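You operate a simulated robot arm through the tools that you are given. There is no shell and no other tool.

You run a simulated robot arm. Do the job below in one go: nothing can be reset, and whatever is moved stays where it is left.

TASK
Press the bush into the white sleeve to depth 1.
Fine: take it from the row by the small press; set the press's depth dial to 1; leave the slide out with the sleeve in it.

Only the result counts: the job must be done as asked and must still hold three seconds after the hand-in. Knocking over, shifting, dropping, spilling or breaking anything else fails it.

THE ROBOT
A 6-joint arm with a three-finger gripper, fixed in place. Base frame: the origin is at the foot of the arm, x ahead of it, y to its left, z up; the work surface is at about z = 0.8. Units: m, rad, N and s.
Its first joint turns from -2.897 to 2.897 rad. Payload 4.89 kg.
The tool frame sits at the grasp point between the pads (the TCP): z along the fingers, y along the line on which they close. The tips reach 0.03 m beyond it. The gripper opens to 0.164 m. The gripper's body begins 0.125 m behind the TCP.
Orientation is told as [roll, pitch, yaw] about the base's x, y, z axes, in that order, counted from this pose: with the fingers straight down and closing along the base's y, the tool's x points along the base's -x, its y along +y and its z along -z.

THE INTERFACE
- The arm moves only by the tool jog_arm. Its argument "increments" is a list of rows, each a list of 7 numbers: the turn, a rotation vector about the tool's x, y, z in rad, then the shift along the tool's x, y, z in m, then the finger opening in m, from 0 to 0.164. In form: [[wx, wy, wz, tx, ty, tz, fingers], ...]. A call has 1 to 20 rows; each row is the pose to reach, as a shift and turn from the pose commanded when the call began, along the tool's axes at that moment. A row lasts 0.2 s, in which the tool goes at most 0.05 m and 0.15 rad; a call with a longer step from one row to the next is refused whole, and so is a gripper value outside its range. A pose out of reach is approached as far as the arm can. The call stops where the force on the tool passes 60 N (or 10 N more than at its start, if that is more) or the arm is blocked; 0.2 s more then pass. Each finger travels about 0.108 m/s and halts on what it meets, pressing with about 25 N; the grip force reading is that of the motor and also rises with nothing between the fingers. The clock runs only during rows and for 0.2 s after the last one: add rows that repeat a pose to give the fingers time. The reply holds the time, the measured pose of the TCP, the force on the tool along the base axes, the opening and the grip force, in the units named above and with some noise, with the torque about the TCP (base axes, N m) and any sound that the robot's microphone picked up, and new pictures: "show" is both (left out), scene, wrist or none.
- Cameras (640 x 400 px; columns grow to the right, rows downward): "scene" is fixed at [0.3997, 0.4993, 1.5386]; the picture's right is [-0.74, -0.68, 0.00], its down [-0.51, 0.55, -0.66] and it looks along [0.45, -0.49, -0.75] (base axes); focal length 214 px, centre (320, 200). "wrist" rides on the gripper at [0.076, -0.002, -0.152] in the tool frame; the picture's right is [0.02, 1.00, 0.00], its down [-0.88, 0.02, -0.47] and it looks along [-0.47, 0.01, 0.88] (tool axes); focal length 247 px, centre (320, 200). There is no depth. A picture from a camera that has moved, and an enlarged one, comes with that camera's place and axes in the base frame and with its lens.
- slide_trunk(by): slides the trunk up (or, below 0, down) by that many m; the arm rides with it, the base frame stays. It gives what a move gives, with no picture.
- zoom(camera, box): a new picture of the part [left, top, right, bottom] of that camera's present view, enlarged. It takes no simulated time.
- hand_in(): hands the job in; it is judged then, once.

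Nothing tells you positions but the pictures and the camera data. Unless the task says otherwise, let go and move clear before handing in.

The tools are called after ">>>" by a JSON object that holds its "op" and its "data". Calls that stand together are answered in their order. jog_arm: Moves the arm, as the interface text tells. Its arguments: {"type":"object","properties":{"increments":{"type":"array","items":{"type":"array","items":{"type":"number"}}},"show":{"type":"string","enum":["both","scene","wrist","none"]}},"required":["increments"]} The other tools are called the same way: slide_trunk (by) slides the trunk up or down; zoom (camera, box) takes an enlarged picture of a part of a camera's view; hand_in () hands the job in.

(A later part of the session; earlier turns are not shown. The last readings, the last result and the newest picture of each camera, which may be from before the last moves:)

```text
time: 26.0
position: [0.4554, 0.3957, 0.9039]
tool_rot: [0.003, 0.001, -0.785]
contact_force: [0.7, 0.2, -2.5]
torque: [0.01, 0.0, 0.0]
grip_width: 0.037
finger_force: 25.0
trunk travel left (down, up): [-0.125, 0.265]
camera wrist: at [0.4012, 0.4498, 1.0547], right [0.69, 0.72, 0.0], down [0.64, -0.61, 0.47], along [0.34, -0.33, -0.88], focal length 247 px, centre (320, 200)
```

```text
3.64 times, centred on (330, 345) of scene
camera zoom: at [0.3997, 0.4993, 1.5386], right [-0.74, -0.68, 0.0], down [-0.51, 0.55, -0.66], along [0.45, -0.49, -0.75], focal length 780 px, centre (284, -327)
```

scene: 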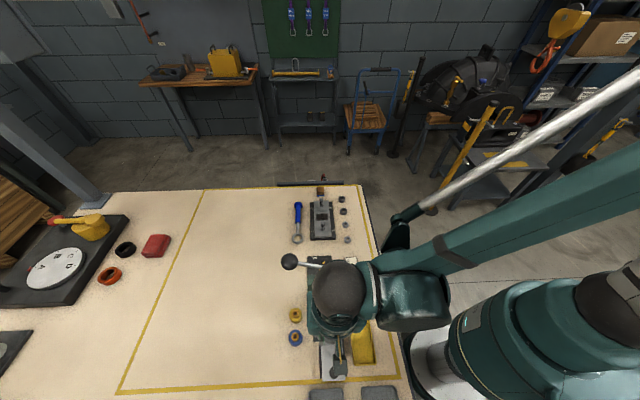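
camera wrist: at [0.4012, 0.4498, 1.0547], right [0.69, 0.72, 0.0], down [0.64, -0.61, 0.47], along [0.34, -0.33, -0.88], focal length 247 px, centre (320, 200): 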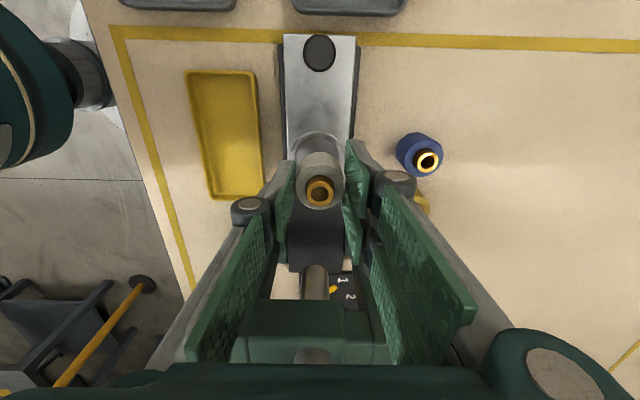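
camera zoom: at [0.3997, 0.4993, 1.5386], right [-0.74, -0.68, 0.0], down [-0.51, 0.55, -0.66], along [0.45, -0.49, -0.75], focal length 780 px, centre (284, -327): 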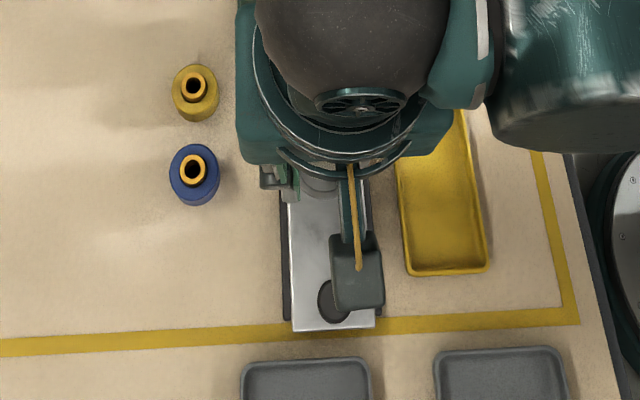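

The nest sits about 3 mm to the −y side of the sleeve in the tool frame. I'll correct that and come down to just above the nest.

>>> {"op": "jog_arm", "data": {"increments": [[0, 0, 0, 0.0005, -0.003, 0, 0.03], [0, 0, 0, 0.0005, -0.003, 0.01, 0.03], [0, 0, 0, 0.0005, -0.003, 0.02, 0.03], [0, 0, 0, 0.0005, -0.003, 0.025, 0.03], [0, 0, 0, 0.0005, -0.003, 0.025, 0.03]], "show": "wrist"}}

>>> {"op": "zoom", "data": {"camera": "wrist", "box": [260, 120, 380, 220]}}

```text
time: 27.2
position: [0.4527, 0.3947, 0.8782]
tool_rot: [0.002, 0.0, -0.783]
contact_force: [-0.6, 0.4, -2.4]
torque: [-0.01, 0.01, -0.01]
grip_width: 0.0372
finger_force: 25.2
trunk travel left (down, up): [-0.125, 0.265]
camera wrist: at [0.3986, 0.4479, 1.03], right [0.69, 0.72, 0.0], down [0.64, -0.61, 0.47], along [0.34, -0.33, -0.88], focal length 247 px, centre (320, 200)
```

wrist: 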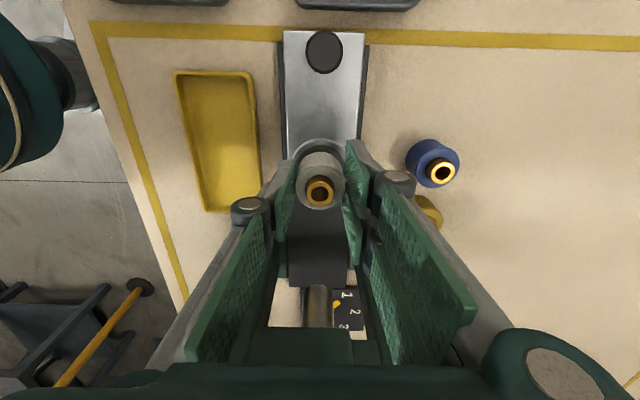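

```text
4.00 times, centred on (320, 170) of wrist
camera zoom: at [0.3986, 0.4479, 1.03], right [0.69, 0.72, 0.0], down [0.64, -0.61, 0.47], along [0.34, -0.33, -0.88], focal length 988 px, centre (320, 320)
```

zoom: 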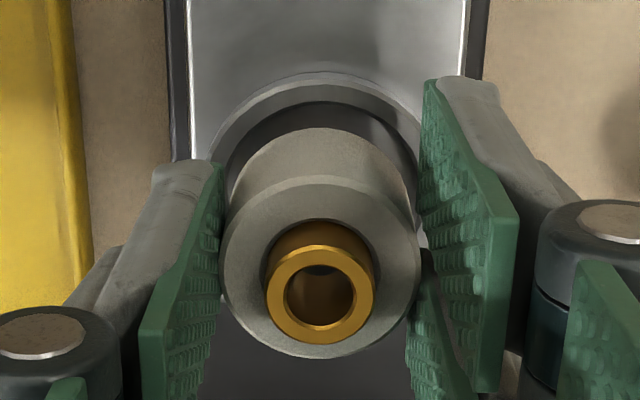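

Sleeve and nest are lined up to about 1 mm. Lowering in small steps and watching the force.

>>> {"op": "jog_arm", "data": {"increments": [[0, 0, 0, 0.0005, 0, 0.004, 0.03], [0, 0, 0, 0.0005, 0, 0.008, 0.03], [0, 0, 0, 0.0005, 0, 0.008, 0.03]], "show": "wrist"}}

>>> {"op": "zoom", "data": {"camera": "wrist", "box": [260, 120, 380, 220]}}

```text
time: 28.0
position: [0.4523, 0.3944, 0.871]
tool_rot: [0.001, -0.001, -0.784]
contact_force: [0.5, 0.3, -1.6]
torque: [-0.01, 0.01, 0.0]
grip_width: 0.0369
finger_force: 25.4
trunk travel left (down, up): [-0.125, 0.265]
camera wrist: at [0.3978, 0.4486, 1.0225], right [0.69, 0.72, 0.0], down [0.64, -0.61, 0.47], along [0.34, -0.33, -0.88], focal length 247 px, centre (320, 200)
```

wrist: 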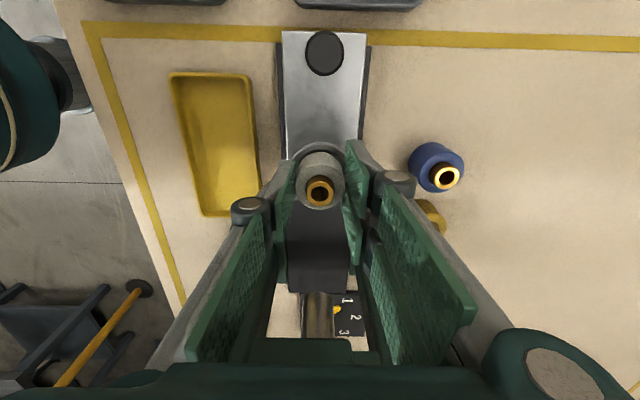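

```text
4.00 times, centred on (320, 170) of wrist
camera zoom: at [0.3978, 0.4486, 1.0225], right [0.69, 0.72, 0.0], down [0.64, -0.61, 0.47], along [0.34, -0.33, -0.88], focal length 988 px, centre (320, 320)
```

zoom: 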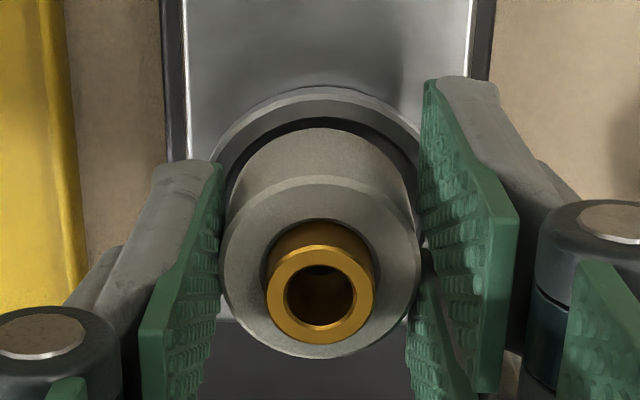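

>>> {"op": "jog_arm", "data": {"increments": [[0, 0, 0, -0.0005, 0, 0.003, 0.03], [0, 0, 0, -0.0005, 0, 0.005, 0.03], [0, 0, 0, -0.0005, 0, 0.005, 0.03]], "show": "wrist"}}

>>> {"op": "zoom", "data": {"camera": "wrist", "box": [260, 120, 380, 220]}}

```text
time: 28.8
position: [0.4525, 0.3942, 0.8651]
tool_rot: [0.002, 0.0, -0.783]
contact_force: [0.2, 0.0, -2.5]
torque: [0.0, 0.01, 0.02]
grip_width: 0.0372
finger_force: 25.6
trunk travel left (down, up): [-0.125, 0.265]
camera wrist: at [0.3982, 0.4482, 1.0173], right [0.69, 0.72, 0.0], down [0.64, -0.61, 0.47], along [0.34, -0.33, -0.88], focal length 247 px, centre (320, 200)
```

wrist: 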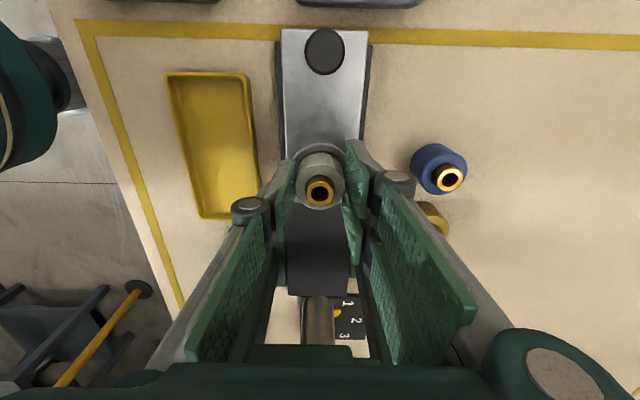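

```text
4.00 times, centred on (320, 170) of wrist
camera zoom: at [0.3982, 0.4482, 1.0173], right [0.69, 0.72, 0.0], down [0.64, -0.61, 0.47], along [0.34, -0.33, -0.88], focal length 988 px, centre (320, 320)
```

zoom: 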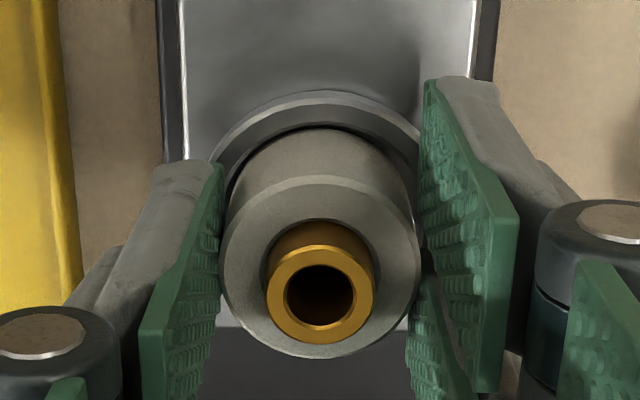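

>>> {"op": "jog_arm", "data": {"increments": [[0, 0, 0, -0.0005, 0, 0.002, 0.03], [0, 0, 0, -0.0005, 0, 0.004, 0.03], [0, 0, 0, -0.0005, 0, 0.004, 0.03]], "show": "wrist"}}

>>> {"op": "zoom", "data": {"camera": "wrist", "box": [260, 120, 380, 220]}}

```text
time: 29.6
position: [0.4524, 0.3956, 0.8628]
tool_rot: [0.003, -0.002, -0.782]
contact_force: [4.7, 3.0, 21.9]
torque: [0.06, -0.21, 0.08]
grip_width: 0.0372
finger_force: 25.2
trunk travel left (down, up): [-0.125, 0.265]
camera wrist: at [0.3988, 0.4478, 1.0135], right [0.69, 0.72, 0.0], down [0.64, -0.61, 0.47], along [0.34, -0.33, -0.88], focal length 247 px, centre (320, 200)
```

wrist: 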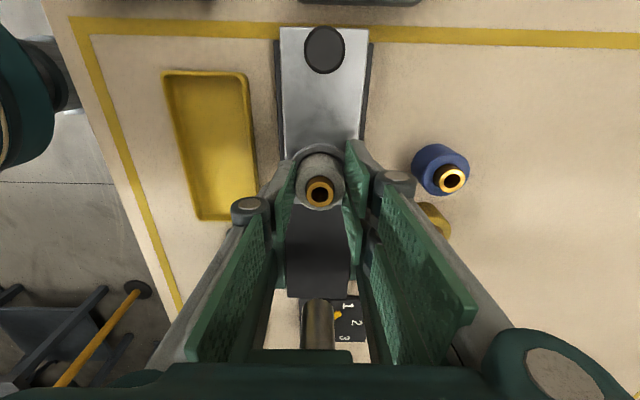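

```text
4.00 times, centred on (320, 170) of wrist
camera zoom: at [0.3988, 0.4478, 1.0135], right [0.69, 0.72, 0.0], down [0.64, -0.61, 0.47], along [0.34, -0.33, -0.88], focal length 988 px, centre (320, 320)
```

zoom: 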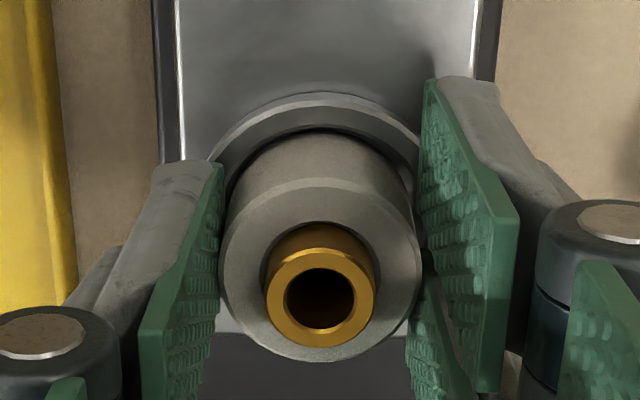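

Contact at about 22 N with the pressure centred under the sleeve, so it's resting flat on the nest floor. I'll release gently and lift away to verify.

>>> {"op": "jog_arm", "data": {"increments": [[0, 0, 0, 0, 0, -0.001, 0.034], [0, 0, 0, 0, 0, -0.001, 0.04], [0, 0, 0, 0, 0, -0.001, 0.046], [0, 0, 0, 0, 0, -0.001, 0.052], [0, 0, 0, 0, 0, -0.001, 0.058], [0, 0, 0, 0, 0, -0.001, 0.062], [0, 0, 0, 0, 0, -0.01, 0.062], [0, 0, 0, 0, 0, -0.03, 0.062], [0, 0, 0, 0, 0, -0.06, 0.062], [0, 0, 0, 0, 0, -0.1, 0.062]], "show": "wrist"}}

>>> {"op": "zoom", "data": {"camera": "wrist", "box": [260, 80, 380, 180]}}

```text
time: 31.8
position: [0.4532, 0.3936, 0.9617]
tool_rot: [0.0, 0.002, -0.785]
contact_force: [1.2, 1.3, -0.7]
torque: [-0.18, 0.14, 0.01]
grip_width: 0.0622
finger_force: 0.0
trunk travel left (down, up): [-0.125, 0.265]
camera wrist: at [0.3989, 0.447, 1.1138], right [0.69, 0.72, 0.0], down [0.64, -0.61, 0.47], along [0.34, -0.33, -0.88], focal length 247 px, centre (320, 200)
```

wrist: 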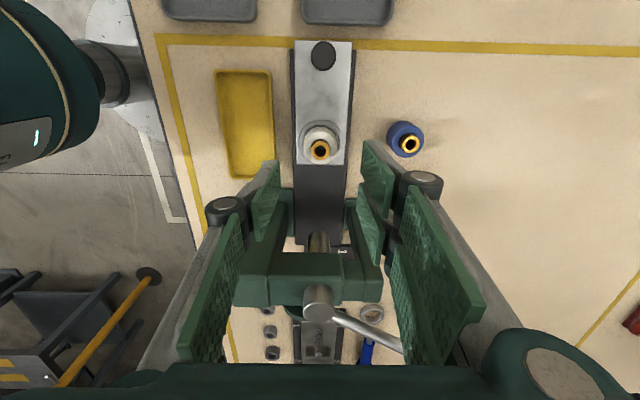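

```text
4.00 times, centred on (320, 130) of wrist
camera zoom: at [0.3989, 0.447, 1.1138], right [0.69, 0.72, 0.0], down [0.64, -0.61, 0.47], along [0.34, -0.33, -0.88], focal length 988 px, centre (320, 480)
```

zoom: 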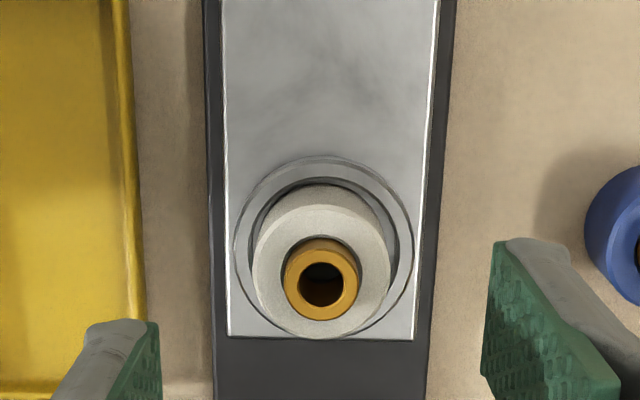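

The sleeve is sitting upright in the nest with its bush. Next I'll go over the slide's knob (about (0.392, 0.456), top near z = 0.846) to push the slide in.

>>> {"op": "jog_arm", "data": {"increments": [[0, 0, 0, 0.03, 0, 0, 0.062], [0, 0, 0, 0.06, 0, 0, 0.062], [0, 0, 0, 0.087, 0.0005, 0, 0.062], [0, 0, 0, 0.087, 0.0005, 0.03, 0.062], [0, 0, 0, 0.087, 0.0005, 0.05, 0.062]]}}

>>> {"op": "zoom", "data": {"camera": "wrist", "box": [240, 100, 400, 240]}}

>>> {"op": "zoom", "data": {"camera": "scene", "box": [270, 240, 390, 400]}}

```text
time: 33.0
position: [0.3925, 0.4567, 0.9124]
tool_rot: [0.001, -0.001, -0.784]
contact_force: [-0.1, -0.7, 0.1]
torque: [0.08, -0.09, 0.0]
grip_width: 0.0619
finger_force: 0.1
trunk travel left (down, up): [-0.125, 0.265]
camera wrist: at [0.3375, 0.5105, 1.063], right [0.69, 0.72, 0.0], down [0.64, -0.61, 0.47], along [0.34, -0.33, -0.88], focal length 247 px, centre (320, 200)
```

scene: 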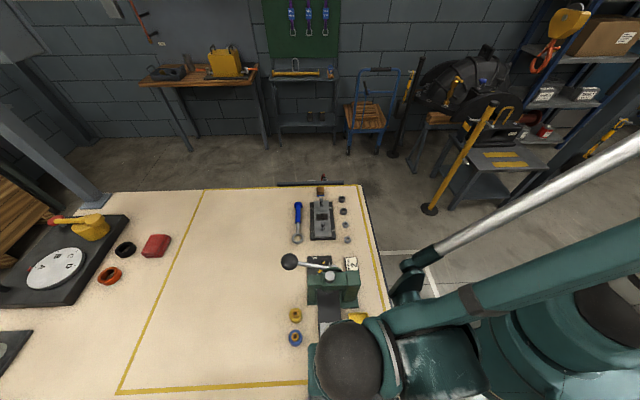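
wrist: 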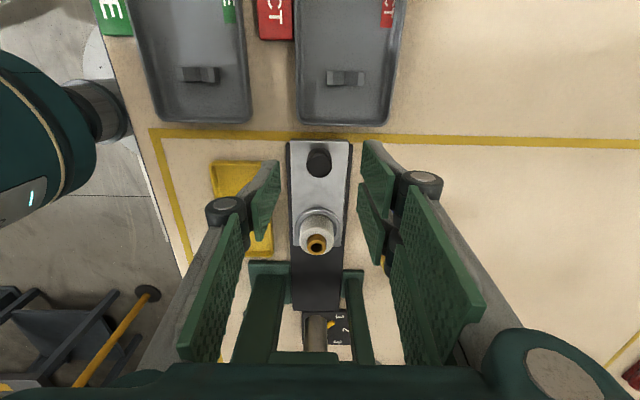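

```text
2.86 times, centred on (320, 170) of wrist
camera zoom: at [0.3375, 0.5105, 1.063], right [0.69, 0.72, 0.0], down [0.64, -0.61, 0.47], along [0.34, -0.33, -0.88], focal length 706 px, centre (320, 286)
```

zoom: 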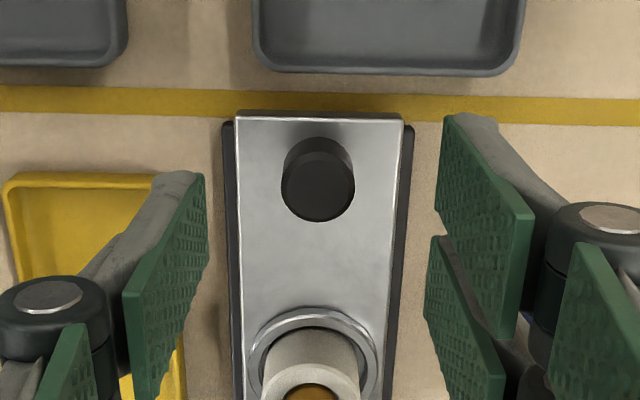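

```text
2.50 times, centred on (330, 320) of scene
camera zoom: at [0.3997, 0.4993, 1.5386], right [-0.74, -0.68, 0.0], down [-0.51, 0.55, -0.66], along [0.45, -0.49, -0.75], focal length 536 px, centre (295, -100)
```

zoom: 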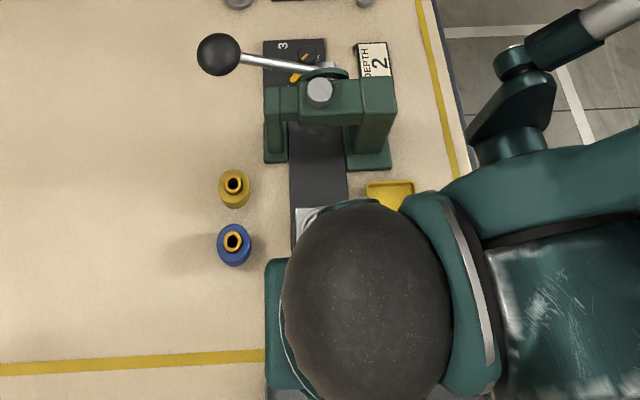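

The knob is 24 mm wide and rises about 15 mm above the slide. I'll come down around it, tips just above the slide plate, and grip.

>>> {"op": "jog_arm", "data": {"increments": [[0, 0, 0, -0.002, -0.001, 0.02, 0.062], [0, 0, 0, -0.002, -0.001, 0.04, 0.062], [0, 0, 0, -0.002, -0.001, 0.047, 0.062], [0, 0, 0, -0.002, -0.001, 0.047, 0.05], [0, 0, 0, -0.002, -0.001, 0.047, 0.04], [0, 0, 0, -0.002, -0.001, 0.047, 0.03], [0, 0, 0, -0.002, -0.001, 0.047, 0.022], [0, 0, 0, -0.002, -0.001, 0.047, 0.015], [0, 0, 0, -0.002, -0.001, 0.047, 0.012]], "show": "wrist"}}

>>> {"op": "zoom", "data": {"camera": "wrist", "box": [240, 120, 400, 260]}}

```text
time: 35.0
position: [0.3924, 0.4554, 0.8654]
tool_rot: [0.002, 0.001, -0.782]
contact_force: [9.1, 8.0, 2.4]
torque: [0.09, -0.31, 0.15]
grip_width: 0.0229
finger_force: 44.9
trunk travel left (down, up): [-0.125, 0.265]
camera wrist: at [0.3387, 0.5083, 1.0171], right [0.69, 0.72, 0.0], down [0.64, -0.61, 0.47], along [0.34, -0.33, -0.88], focal length 247 px, centre (320, 200)
```

wrist: 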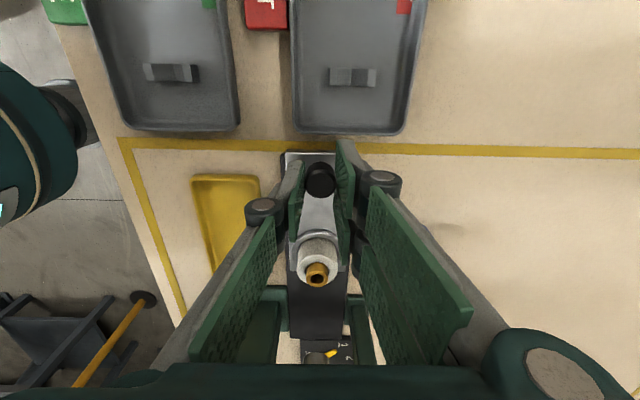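

```text
2.86 times, centred on (320, 190) of wrist
camera zoom: at [0.3387, 0.5083, 1.0171], right [0.69, 0.72, 0.0], down [0.64, -0.61, 0.47], along [0.34, -0.33, -0.88], focal length 706 px, centre (320, 229)
```

zoom: 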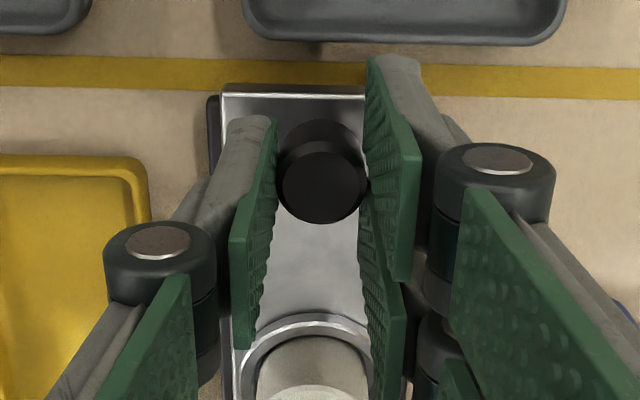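

Knob gripped. Pushing the slide in slowly, first a short move to see how it responds.

>>> {"op": "jog_arm", "data": {"increments": [[0, 0, 0, 0, 0.0008, 0, 0.012], [0, 0, 0, -0.004, 0.0008, 0, 0.012], [0, 0, 0, -0.01, 0.0008, 0, 0.012], [0, 0, 0, -0.018, 0.0008, 0, 0.012], [0, 0, 0, -0.026, 0.0008, 0, 0.012], [0, 0, 0, -0.03, 0.0008, 0, 0.012]], "show": "wrist"}}

```text
time: 36.4
position: [0.4149, 0.4331, 0.8641]
tool_rot: [0.002, -0.001, -0.784]
contact_force: [13.6, 12.9, 39.0]
torque: [0.42, -0.39, 0.01]
grip_width: 0.0229
finger_force: 45.2
trunk travel left (down, up): [-0.125, 0.265]
camera wrist: at [0.3601, 0.4867, 1.0155], right [0.69, 0.72, 0.0], down [0.64, -0.61, 0.47], along [0.34, -0.33, -0.88], focal length 247 px, centre (320, 200)
```

wrist: 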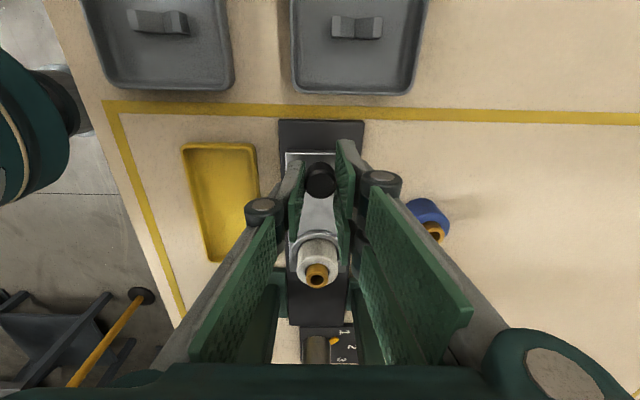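

The slide moves. There's some side and vertical load building, so I'll trim the pose slightly before going further.

>>> {"op": "jog_arm", "data": {"increments": [[0, 0, 0, 0, 0.0005, -0.0006, 0.012], [0, 0, 0, 0, 0.001, -0.0012, 0.012], [0, 0, 0, 0, 0.001, -0.0012, 0.012]], "show": "none"}}

```text
time: 37.2
position: [0.4152, 0.4346, 0.863]
tool_rot: [0.001, 0.0, -0.782]
contact_force: [-8.2, -7.0, -34.2]
torque: [-0.08, 0.17, -0.01]
grip_width: 0.0225
finger_force: 45.1
trunk travel left (down, up): [-0.125, 0.265]
```

>>> {"op": "jog_arm", "data": {"increments": [[0, 0, 0, 0, -0.0004, 0.0006, 0.012], [0, 0, 0, -0.005, -0.0004, 0.0006, 0.012], [0, 0, 0, -0.012, -0.0004, 0.0006, 0.012], [0, 0, 0, -0.02, -0.0004, 0.0006, 0.012], [0, 0, 0, -0.03, -0.0004, 0.0006, 0.012], [0, 0, 0, -0.037, -0.0004, 0.0006, 0.012], [0, 0, 0, -0.04, -0.0004, 0.0006, 0.012]], "show": "wrist"}}

```text
time: 38.8
position: [0.4428, 0.4058, 0.8656]
tool_rot: [0.0, 0.003, -0.78]
contact_force: [-16.3, -17.4, -33.7]
torque: [-0.38, 0.37, -0.01]
grip_width: 0.0229
finger_force: 45.1
trunk travel left (down, up): [-0.125, 0.265]
camera wrist: at [0.3889, 0.4585, 1.0171], right [0.69, 0.72, 0.0], down [0.64, -0.61, 0.47], along [0.34, -0.33, -0.88], focal length 247 px, centre (320, 200)
```

wrist: 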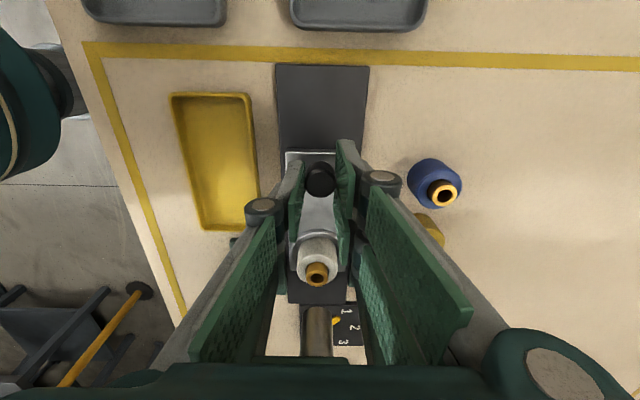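

>>> {"op": "jog_arm", "data": {"increments": [[0, 0, 0, 0, -0.0008, 0.0006, 0.012], [0, 0, 0, -0.006, -0.001, 0.0007, 0.012], [0, 0, 0, -0.014, -0.0011, 0.0008, 0.012], [0, 0, 0, -0.022, -0.0012, 0.001, 0.012], [0, 0, 0, -0.028, -0.0014, 0.0011, 0.012], [0, 0, 0, -0.03, -0.0014, 0.0011, 0.012]]}}

>>> {"op": "zoom", "data": {"camera": "scene", "box": [270, 240, 390, 400]}}

>>> {"op": "zoom", "data": {"camera": "wrist", "box": [220, 180, 420, 380]}}

```text
time: 40.2
position: [0.4643, 0.3839, 0.8644]
tool_rot: [0.004, 0.001, -0.785]
contact_force: [22.3, 21.9, 38.9]
torque: [0.73, -0.69, -0.01]
grip_width: 0.0228
finger_force: 44.8
trunk travel left (down, up): [-0.125, 0.265]
camera wrist: at [0.4093, 0.4372, 1.0157], right [0.69, 0.72, 0.0], down [0.64, -0.61, 0.47], along [0.34, -0.32, -0.88], focal length 247 px, centre (320, 200)
```

scene: 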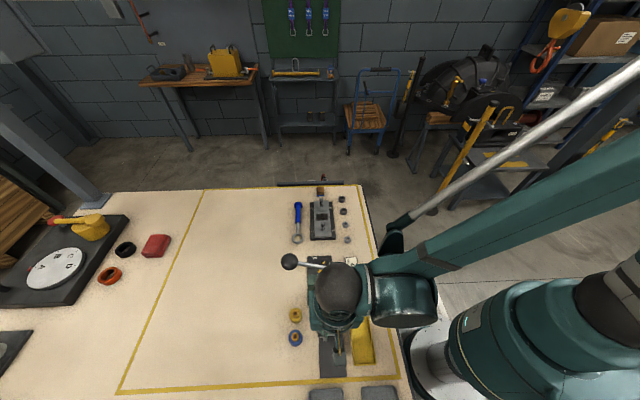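
wrist: 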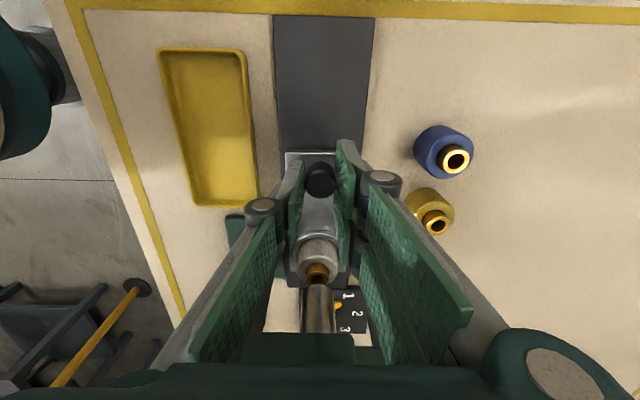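

```text
2.50 times, centred on (330, 320) of scene
camera zoom: at [0.3997, 0.4993, 1.5386], right [-0.74, -0.68, 0.0], down [-0.51, 0.55, -0.66], along [0.45, -0.49, -0.75], focal length 536 px, centre (295, -100)
```

zoom: 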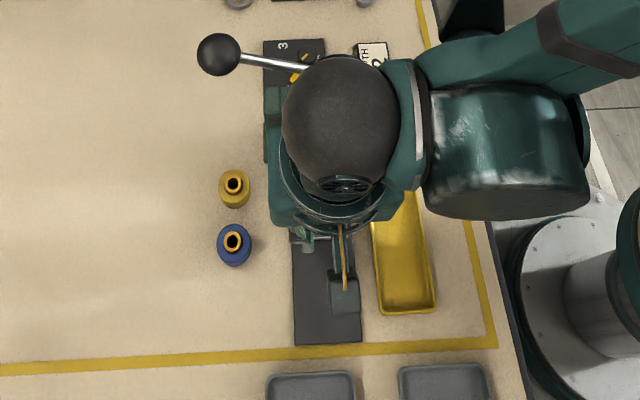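

```text
2.00 times, centred on (320, 280) of wrist
camera zoom: at [0.4093, 0.4372, 1.0157], right [0.69, 0.72, 0.0], down [0.64, -0.61, 0.47], along [0.34, -0.32, -0.88], focal length 494 px, centre (320, 40)
```

zoom: 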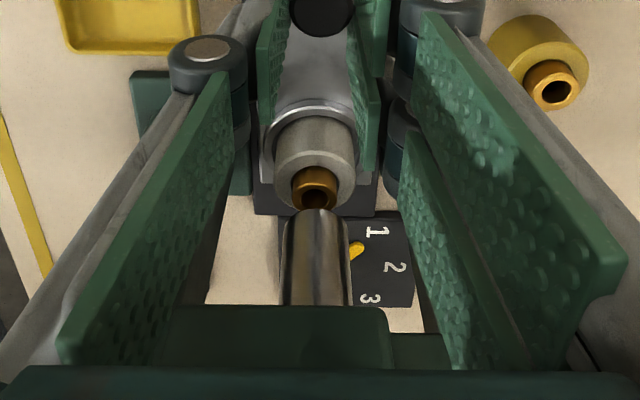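

About 8–10 mm of travel remains before the nest is under the ram. I'll relieve the side load and push on in small steps to the stop.

>>> {"op": "jog_arm", "data": {"increments": [[0, 0, 0, 0, 0.001, -0.0006, 0.012], [0, 0, 0, -0.002, 0.001, -0.0006, 0.012], [0, 0, 0, -0.004, 0.001, -0.0006, 0.012], [0, 0, 0, -0.006, 0.001, -0.0006, 0.012], [0, 0, 0, -0.006, 0.001, -0.0006, 0.012]], "show": "none"}}

```text
time: 41.4
position: [0.4681, 0.3804, 0.8634]
tool_rot: [0.0, 0.0, -0.784]
contact_force: [2.3, 1.1, -28.6]
torque: [-0.05, -0.03, 0.04]
grip_width: 0.0226
finger_force: 44.4
trunk travel left (down, up): [-0.125, 0.265]
```

>>> {"op": "jog_arm", "data": {"increments": [[0, 0, 0, -0.001, 0, 0.0003, 0.012], [0, 0, 0, -0.002, 0, 0.0004, 0.012], [0, 0, 0, -0.003, 0, 0.0004, 0.012], [0, 0, 0, -0.004, 0, 0.0004, 0.012], [0, 0, 0, -0.005, 0, 0.0004, 0.012], [0, 0, 0, -0.005, 0, 0.0004, 0.012]], "show": "wrist"}}

>>> {"op": "zoom", "data": {"camera": "wrist", "box": [220, 180, 420, 380]}}

```text
time: 42.8
position: [0.4706, 0.3772, 0.8649]
tool_rot: [0.001, 0.0, -0.783]
contact_force: [-17.2, 1.0, -23.1]
torque: [0.14, 0.7, 0.03]
grip_width: 0.0224
finger_force: 44.9
trunk travel left (down, up): [-0.125, 0.265]
camera wrist: at [0.4171, 0.4301, 1.0162], right [0.69, 0.72, 0.0], down [0.64, -0.61, 0.47], along [0.34, -0.33, -0.88], focal length 247 px, centre (320, 200)
```

wrist: 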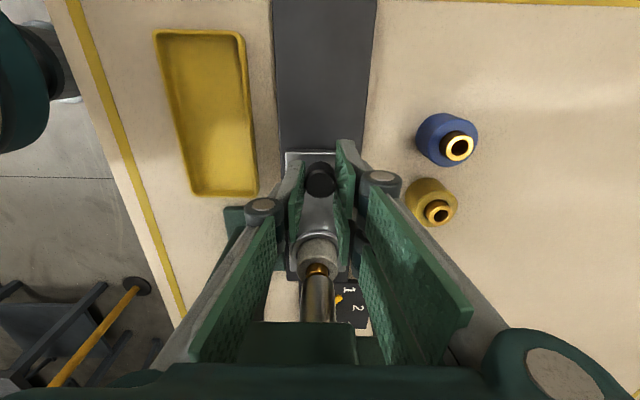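

```text
2.00 times, centred on (320, 280) of wrist
camera zoom: at [0.4171, 0.4301, 1.0162], right [0.69, 0.72, 0.0], down [0.64, -0.61, 0.47], along [0.34, -0.33, -0.88], focal length 494 px, centre (320, 40)
```

zoom: 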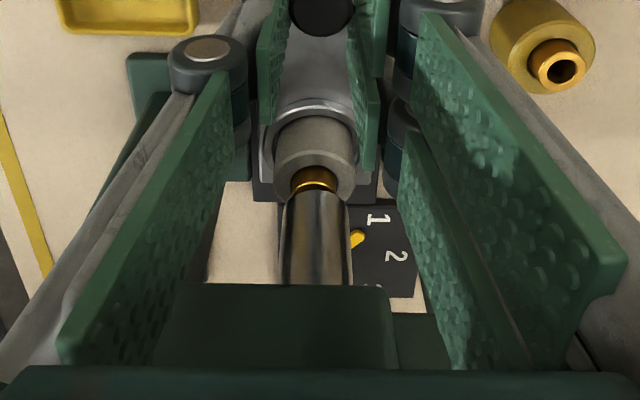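

Resistance along the slide is starting. I'll push a touch more to confirm it's at the stop.

>>> {"op": "jog_arm", "data": {"increments": [[0, 0, 0, -0.001, -0.0004, 0.0004, 0.012], [0, 0, 0, -0.0015, -0.0004, 0.0004, 0.012], [0, 0, 0, -0.002, -0.0004, 0.0004, 0.012], [0, 0, 0, -0.002, -0.0004, 0.0004, 0.012]], "show": "wrist"}}

>>> {"op": "zoom", "data": {"camera": "wrist", "box": [220, 180, 420, 380]}}

```text
time: 43.8
position: [0.4733, 0.3763, 0.8653]
tool_rot: [0.002, 0.0, -0.782]
contact_force: [-34.3, 32.9, 19.1]
torque: [1.01, 1.16, 0.11]
grip_width: 0.0227
finger_force: 45.2
trunk travel left (down, up): [-0.125, 0.265]
camera wrist: at [0.4171, 0.4296, 1.0161], right [0.69, 0.72, 0.0], down [0.64, -0.61, 0.47], along [0.34, -0.32, -0.88], focal length 247 px, centre (320, 200)
```

wrist: 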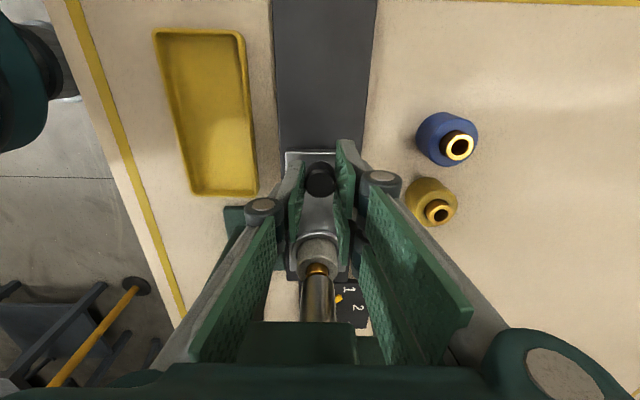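

```text
2.00 times, centred on (320, 280) of wrist
camera zoom: at [0.4171, 0.4296, 1.0161], right [0.69, 0.72, 0.0], down [0.64, -0.61, 0.47], along [0.34, -0.32, -0.88], focal length 494 px, centre (320, 40)
```

zoom: 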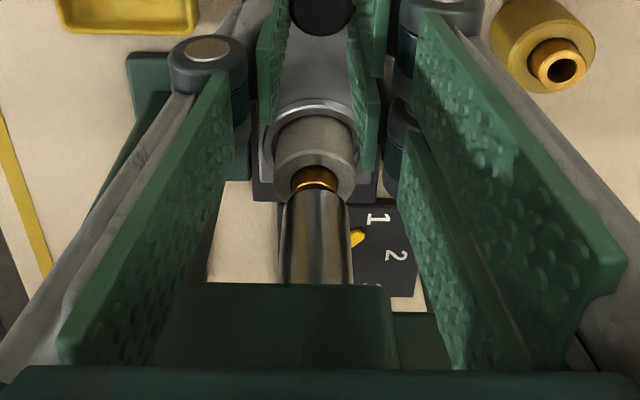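

The slide is hard against its stop (about 48 N). I'll back off the command to relax the load, then open and lift.

>>> {"op": "jog_arm", "data": {"increments": [[0, 0, 0, 0.0012, 0, 0, 0.012], [0, 0, 0, 0.0023, 0, -0.0003, 0.012], [0, 0, 0, 0.0023, 0, -0.0003, 0.02], [0, 0, 0, 0.0023, 0, -0.0003, 0.03], [0, 0, 0, 0.0023, 0, -0.0003, 0.04], [0, 0, 0, 0.0023, 0, -0.0003, 0.05], [0, 0, 0, 0.0023, 0, -0.02, 0.05], [0, 0, 0, 0.01, 0, -0.06, 0.05], [0, 0, 0, 0.03, 0, -0.1, 0.05], [0, 0, 0, 0.06, 0, -0.13, 0.05]]}}

>>> {"op": "zoom", "data": {"camera": "wrist", "box": [220, 140, 420, 300]}}

>>> {"op": "zoom", "data": {"camera": "scene", "box": [270, 240, 390, 400]}}

```text
time: 46.0
position: [0.4315, 0.4153, 0.9948]
tool_rot: [0.001, 0.0, -0.784]
contact_force: [1.5, 0.1, -0.4]
torque: [-0.03, 0.2, -0.02]
grip_width: 0.05
finger_force: 0.0
trunk travel left (down, up): [-0.125, 0.265]
camera wrist: at [0.3779, 0.4685, 1.1455], right [0.69, 0.72, 0.0], down [0.64, -0.61, 0.47], along [0.34, -0.33, -0.88], focal length 247 px, centre (320, 200)
```

scene: 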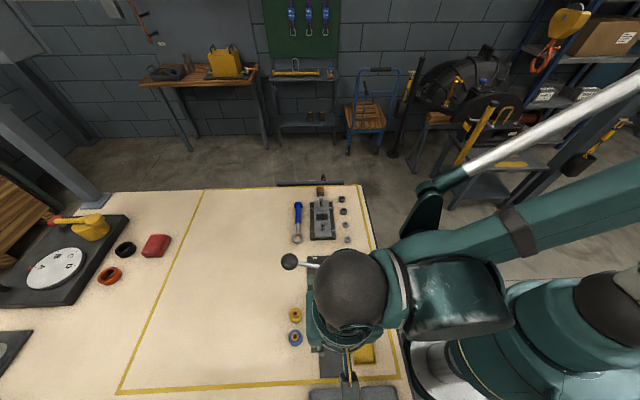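
wrist: 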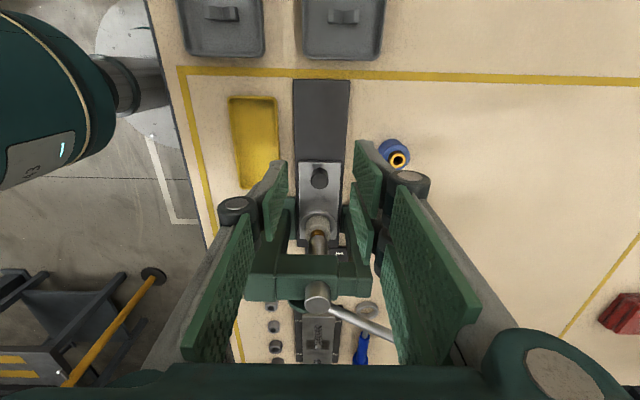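

```text
2.50 times, centred on (320, 220) of wrist
camera zoom: at [0.3779, 0.4685, 1.1455], right [0.69, 0.72, 0.0], down [0.64, -0.61, 0.47], along [0.34, -0.33, -0.88], focal length 617 px, centre (320, 150)
```

zoom: 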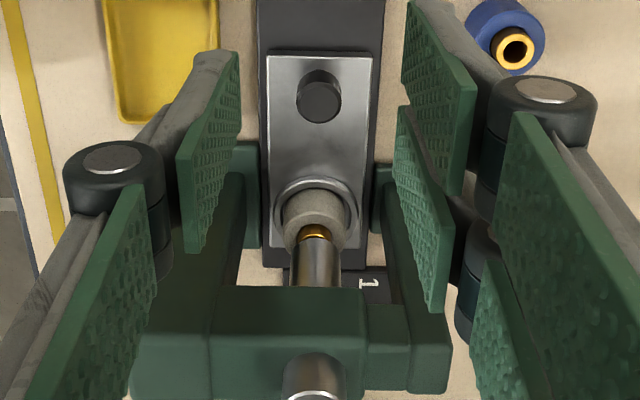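

```text
2.50 times, centred on (330, 320) of scene
camera zoom: at [0.3997, 0.4993, 1.5386], right [-0.74, -0.68, 0.0], down [-0.51, 0.55, -0.66], along [0.45, -0.49, -0.75], focal length 536 px, centre (295, -100)
```

zoom: 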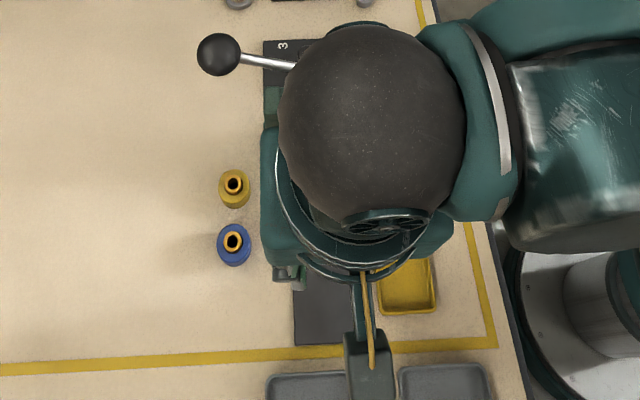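

The slide is fully in with the sleeve under the ram. Next I'll go up and over to the lever ball (about (0.63, 0.365, 1.005)), turning the gripper so it closes along the lever's pivot axis.

>>> {"op": "jog_arm", "data": {"increments": [[0, 0, 0, 0, 0, -0.045, 0.05], [0, 0, 0, 0, 0, -0.09, 0.05], [0, 0, 0, 0, 0, -0.13, 0.05], [0, 0, -0.143, -0.016, 0.0095, -0.13, 0.05], [0, 0, -0.286, -0.032, 0.019, -0.13, 0.05], [0, 0, -0.429, -0.048, 0.0285, -0.13, 0.05], [0, 0, -0.572, -0.064, 0.038, -0.13, 0.05], [0, 0, -0.715, -0.08, 0.0475, -0.13, 0.05], [0, 0, -0.858, -0.096, 0.057, -0.13, 0.05], [0, 0, -1.001, -0.112, 0.0665, -0.13, 0.05], [0, 0, -1.144, -0.128, 0.076, -0.13, 0.05], [0, 0, -1.287, -0.144, 0.0855, -0.13, 0.05], [0, 0, -1.43, -0.16, 0.095, -0.13, 0.05], [0, 0, -1.57, -0.1759, 0.1048, -0.13, 0.05], [0, 0, -1.57, -0.1759, 0.1048, -0.13, 0.08]]}}

>>> {"op": "zoom", "data": {"camera": "wrist", "box": [220, 60, 420, 260]}}

>>> {"op": "zoom", "data": {"camera": "scene", "box": [260, 220, 400, 340]}}

```text
time: 49.2
position: [0.6299, 0.3676, 1.124]
tool_rot: [0.001, -0.004, 0.79]
contact_force: [0.2, -0.7, 0.0]
torque: [0.01, 0.02, 0.0]
grip_width: 0.0799
finger_force: 0.0
trunk travel left (down, up): [-0.125, 0.265]
camera wrist: at [0.5776, 0.313, 1.2758], right [-0.72, 0.69, 0.0], down [0.61, 0.64, 0.47], along [0.33, 0.34, -0.88], focal length 247 px, centre (320, 200)
```

scene: 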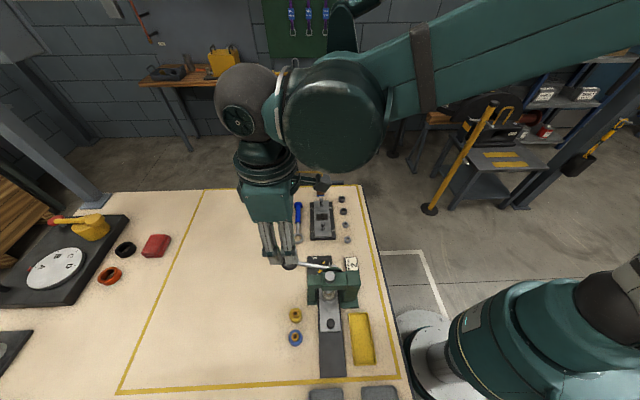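
wrist: 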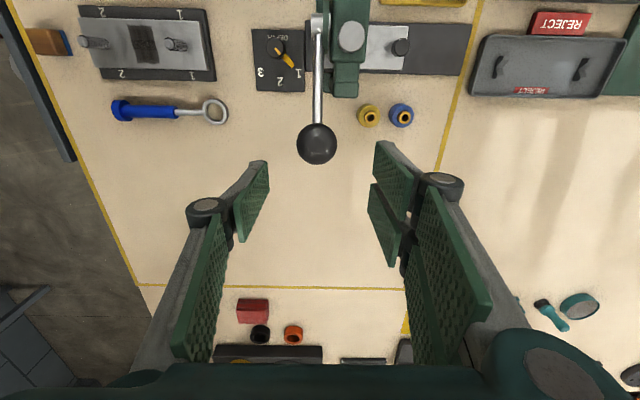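

```text
2.00 times, centred on (320, 160) of wrist
camera zoom: at [0.5776, 0.313, 1.2758], right [-0.72, 0.69, 0.0], down [0.61, 0.64, 0.47], along [0.33, 0.34, -0.88], focal length 494 px, centre (320, 280)
```

zoom: 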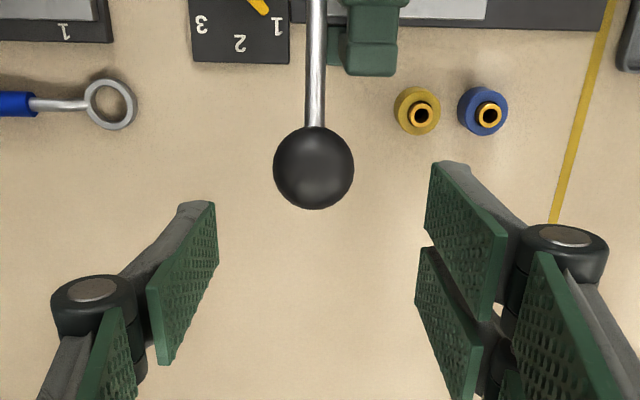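

```text
3.33 times, centred on (330, 280) of scene
camera zoom: at [0.3997, 0.4993, 1.5386], right [-0.74, -0.68, 0.0], down [-0.51, 0.55, -0.66], along [0.45, -0.49, -0.75], focal length 715 px, centre (287, -67)
```

zoom: 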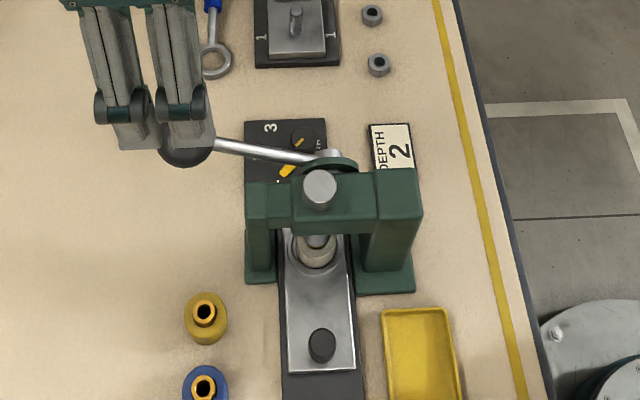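

The ball is nearly below the gripper (about 4 mm off in y) and the dial still reads 1. I'll narrow the fingers to 20 mm so their tips cradle the ball top, and come down to just above it.

>>> {"op": "jog_arm", "data": {"increments": [[0, 0, 0, 0.001, -0.002, 0, 0.06], [0, 0, 0, 0.001, -0.004, 0.01, 0.04], [0, 0, 0, 0.001, -0.004, 0.025, 0.02], [0, 0, 0, 0.001, -0.004, 0.04, 0.02], [0, 0, 0, 0.001, -0.004, 0.056, 0.02], [0, 0, 0, 0.001, -0.004, 0.056, 0.02]]}}

>>> {"op": "zoom", "data": {"camera": "wrist", "box": [240, 80, 400, 240]}}

>>> {"op": "zoom", "data": {"camera": "scene", "box": [260, 220, 360, 300]}}

```text
time: 50.6
position: [0.6308, 0.3625, 1.068]
tool_rot: [0.0, -0.001, 0.787]
contact_force: [0.2, -0.8, -0.2]
torque: [0.03, 0.02, 0.02]
grip_width: 0.0202
finger_force: 0.1
trunk travel left (down, up): [-0.125, 0.265]
camera wrist: at [0.5791, 0.3084, 1.2196], right [-0.72, 0.69, 0.0], down [0.61, 0.64, 0.47], along [0.33, 0.34, -0.88], focal length 247 px, centre (320, 200)
```

scene: 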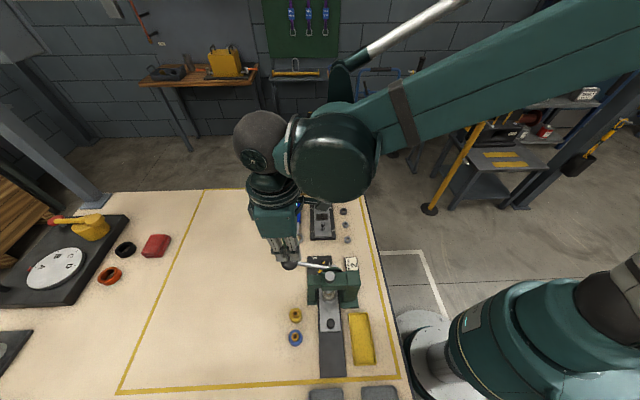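
wrist: 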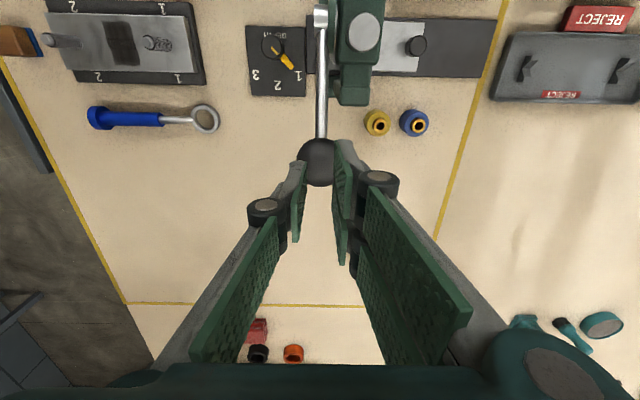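

```text
2.50 times, centred on (320, 160) of wrist
camera zoom: at [0.5791, 0.3084, 1.2196], right [-0.72, 0.69, 0.0], down [0.61, 0.64, 0.47], along [0.33, 0.34, -0.88], focal length 617 px, centre (320, 300)
```

zoom: 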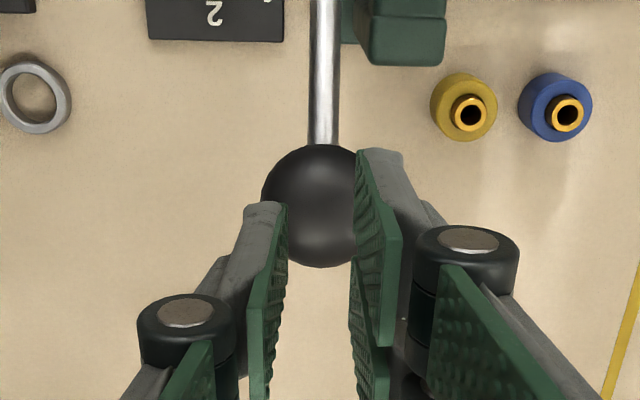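

```text
5.00 times, centred on (310, 260) of scene
camera zoom: at [0.3997, 0.4993, 1.5386], right [-0.74, -0.68, 0.0], down [-0.51, 0.55, -0.66], along [0.45, -0.49, -0.75], focal length 1072 px, centre (370, -100)
```

zoom: 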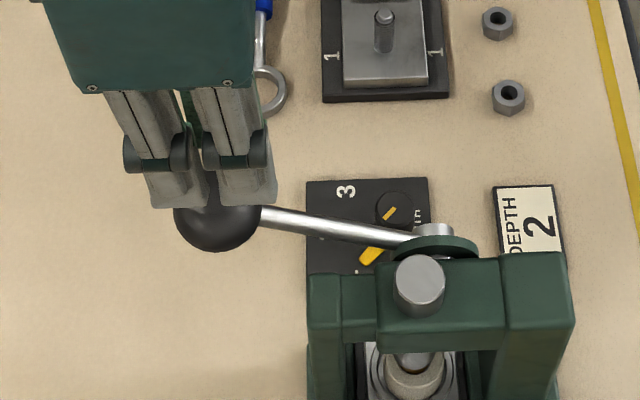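

Fingertips are centred over the ball, about 1.5 cm above contact. Pressing down along the lever's arc in small steps.

>>> {"op": "jog_arm", "data": {"increments": [[0, 0, 0, 0, -0.001, 0.01, 0.02], [0, 0, 0, 0, -0.001, 0.016, 0.02], [0, 0, 0, -0.0027, -0.001, 0.022, 0.02], [0, 0, 0, -0.0054, -0.001, 0.0286, 0.02], [0, 0, 0, -0.0072, -0.001, 0.034, 0.02], [0, 0, 0, -0.0088, -0.001, 0.0395, 0.02], [0, 0, 0, -0.0101, -0.001, 0.045, 0.02], [0, 0, 0, -0.0113, -0.001, 0.0507, 0.02]]}}

>>> {"op": "zoom", "data": {"camera": "scene", "box": [260, 220, 360, 300]}}

>>> {"op": "zoom", "data": {"camera": "wrist", "box": [240, 40, 400, 240]}}

```text
time: 52.4
position: [0.6393, 0.3702, 1.0174]
tool_rot: [-0.001, -0.001, 0.788]
contact_force: [0.9, 1.7, 2.6]
torque: [0.06, -0.02, -0.03]
grip_width: 0.0204
finger_force: 0.1
trunk travel left (down, up): [-0.125, 0.265]
camera wrist: at [0.5871, 0.3153, 1.1689], right [-0.72, 0.69, 0.0], down [0.61, 0.64, 0.47], along [0.33, 0.34, -0.88], focal length 247 px, centre (320, 200)
```

scene: 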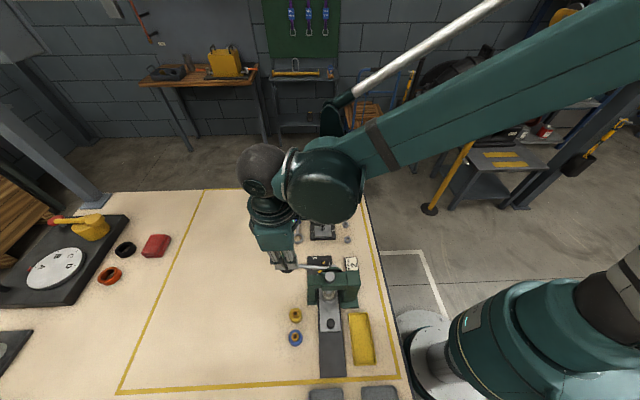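
wrist: 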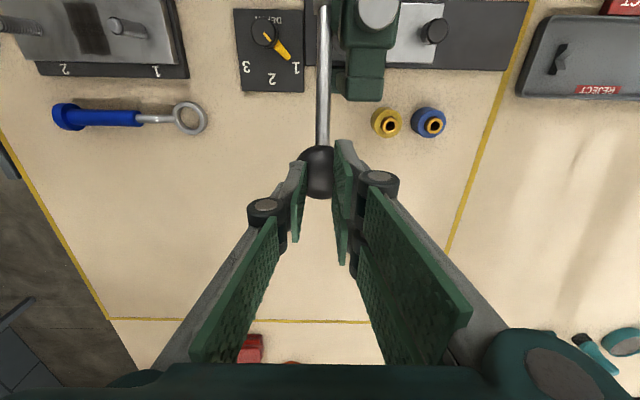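

```text
5.00 times, centred on (310, 260) of scene
camera zoom: at [0.3997, 0.4993, 1.5386], right [-0.74, -0.68, 0.0], down [-0.51, 0.55, -0.66], along [0.45, -0.49, -0.75], focal length 1072 px, centre (370, -100)
```

zoom: 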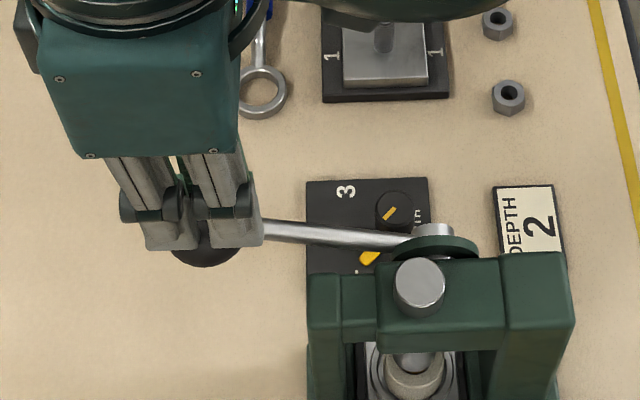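

```text
2.00 times, centred on (320, 140) of wrist
camera zoom: at [0.5871, 0.3153, 1.1689], right [-0.72, 0.69, 0.0], down [0.61, 0.64, 0.47], along [0.33, 0.34, -0.88], focal length 494 px, centre (320, 320)
```

zoom: 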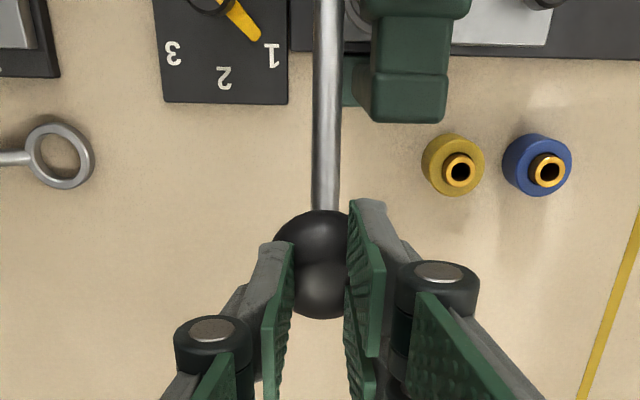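

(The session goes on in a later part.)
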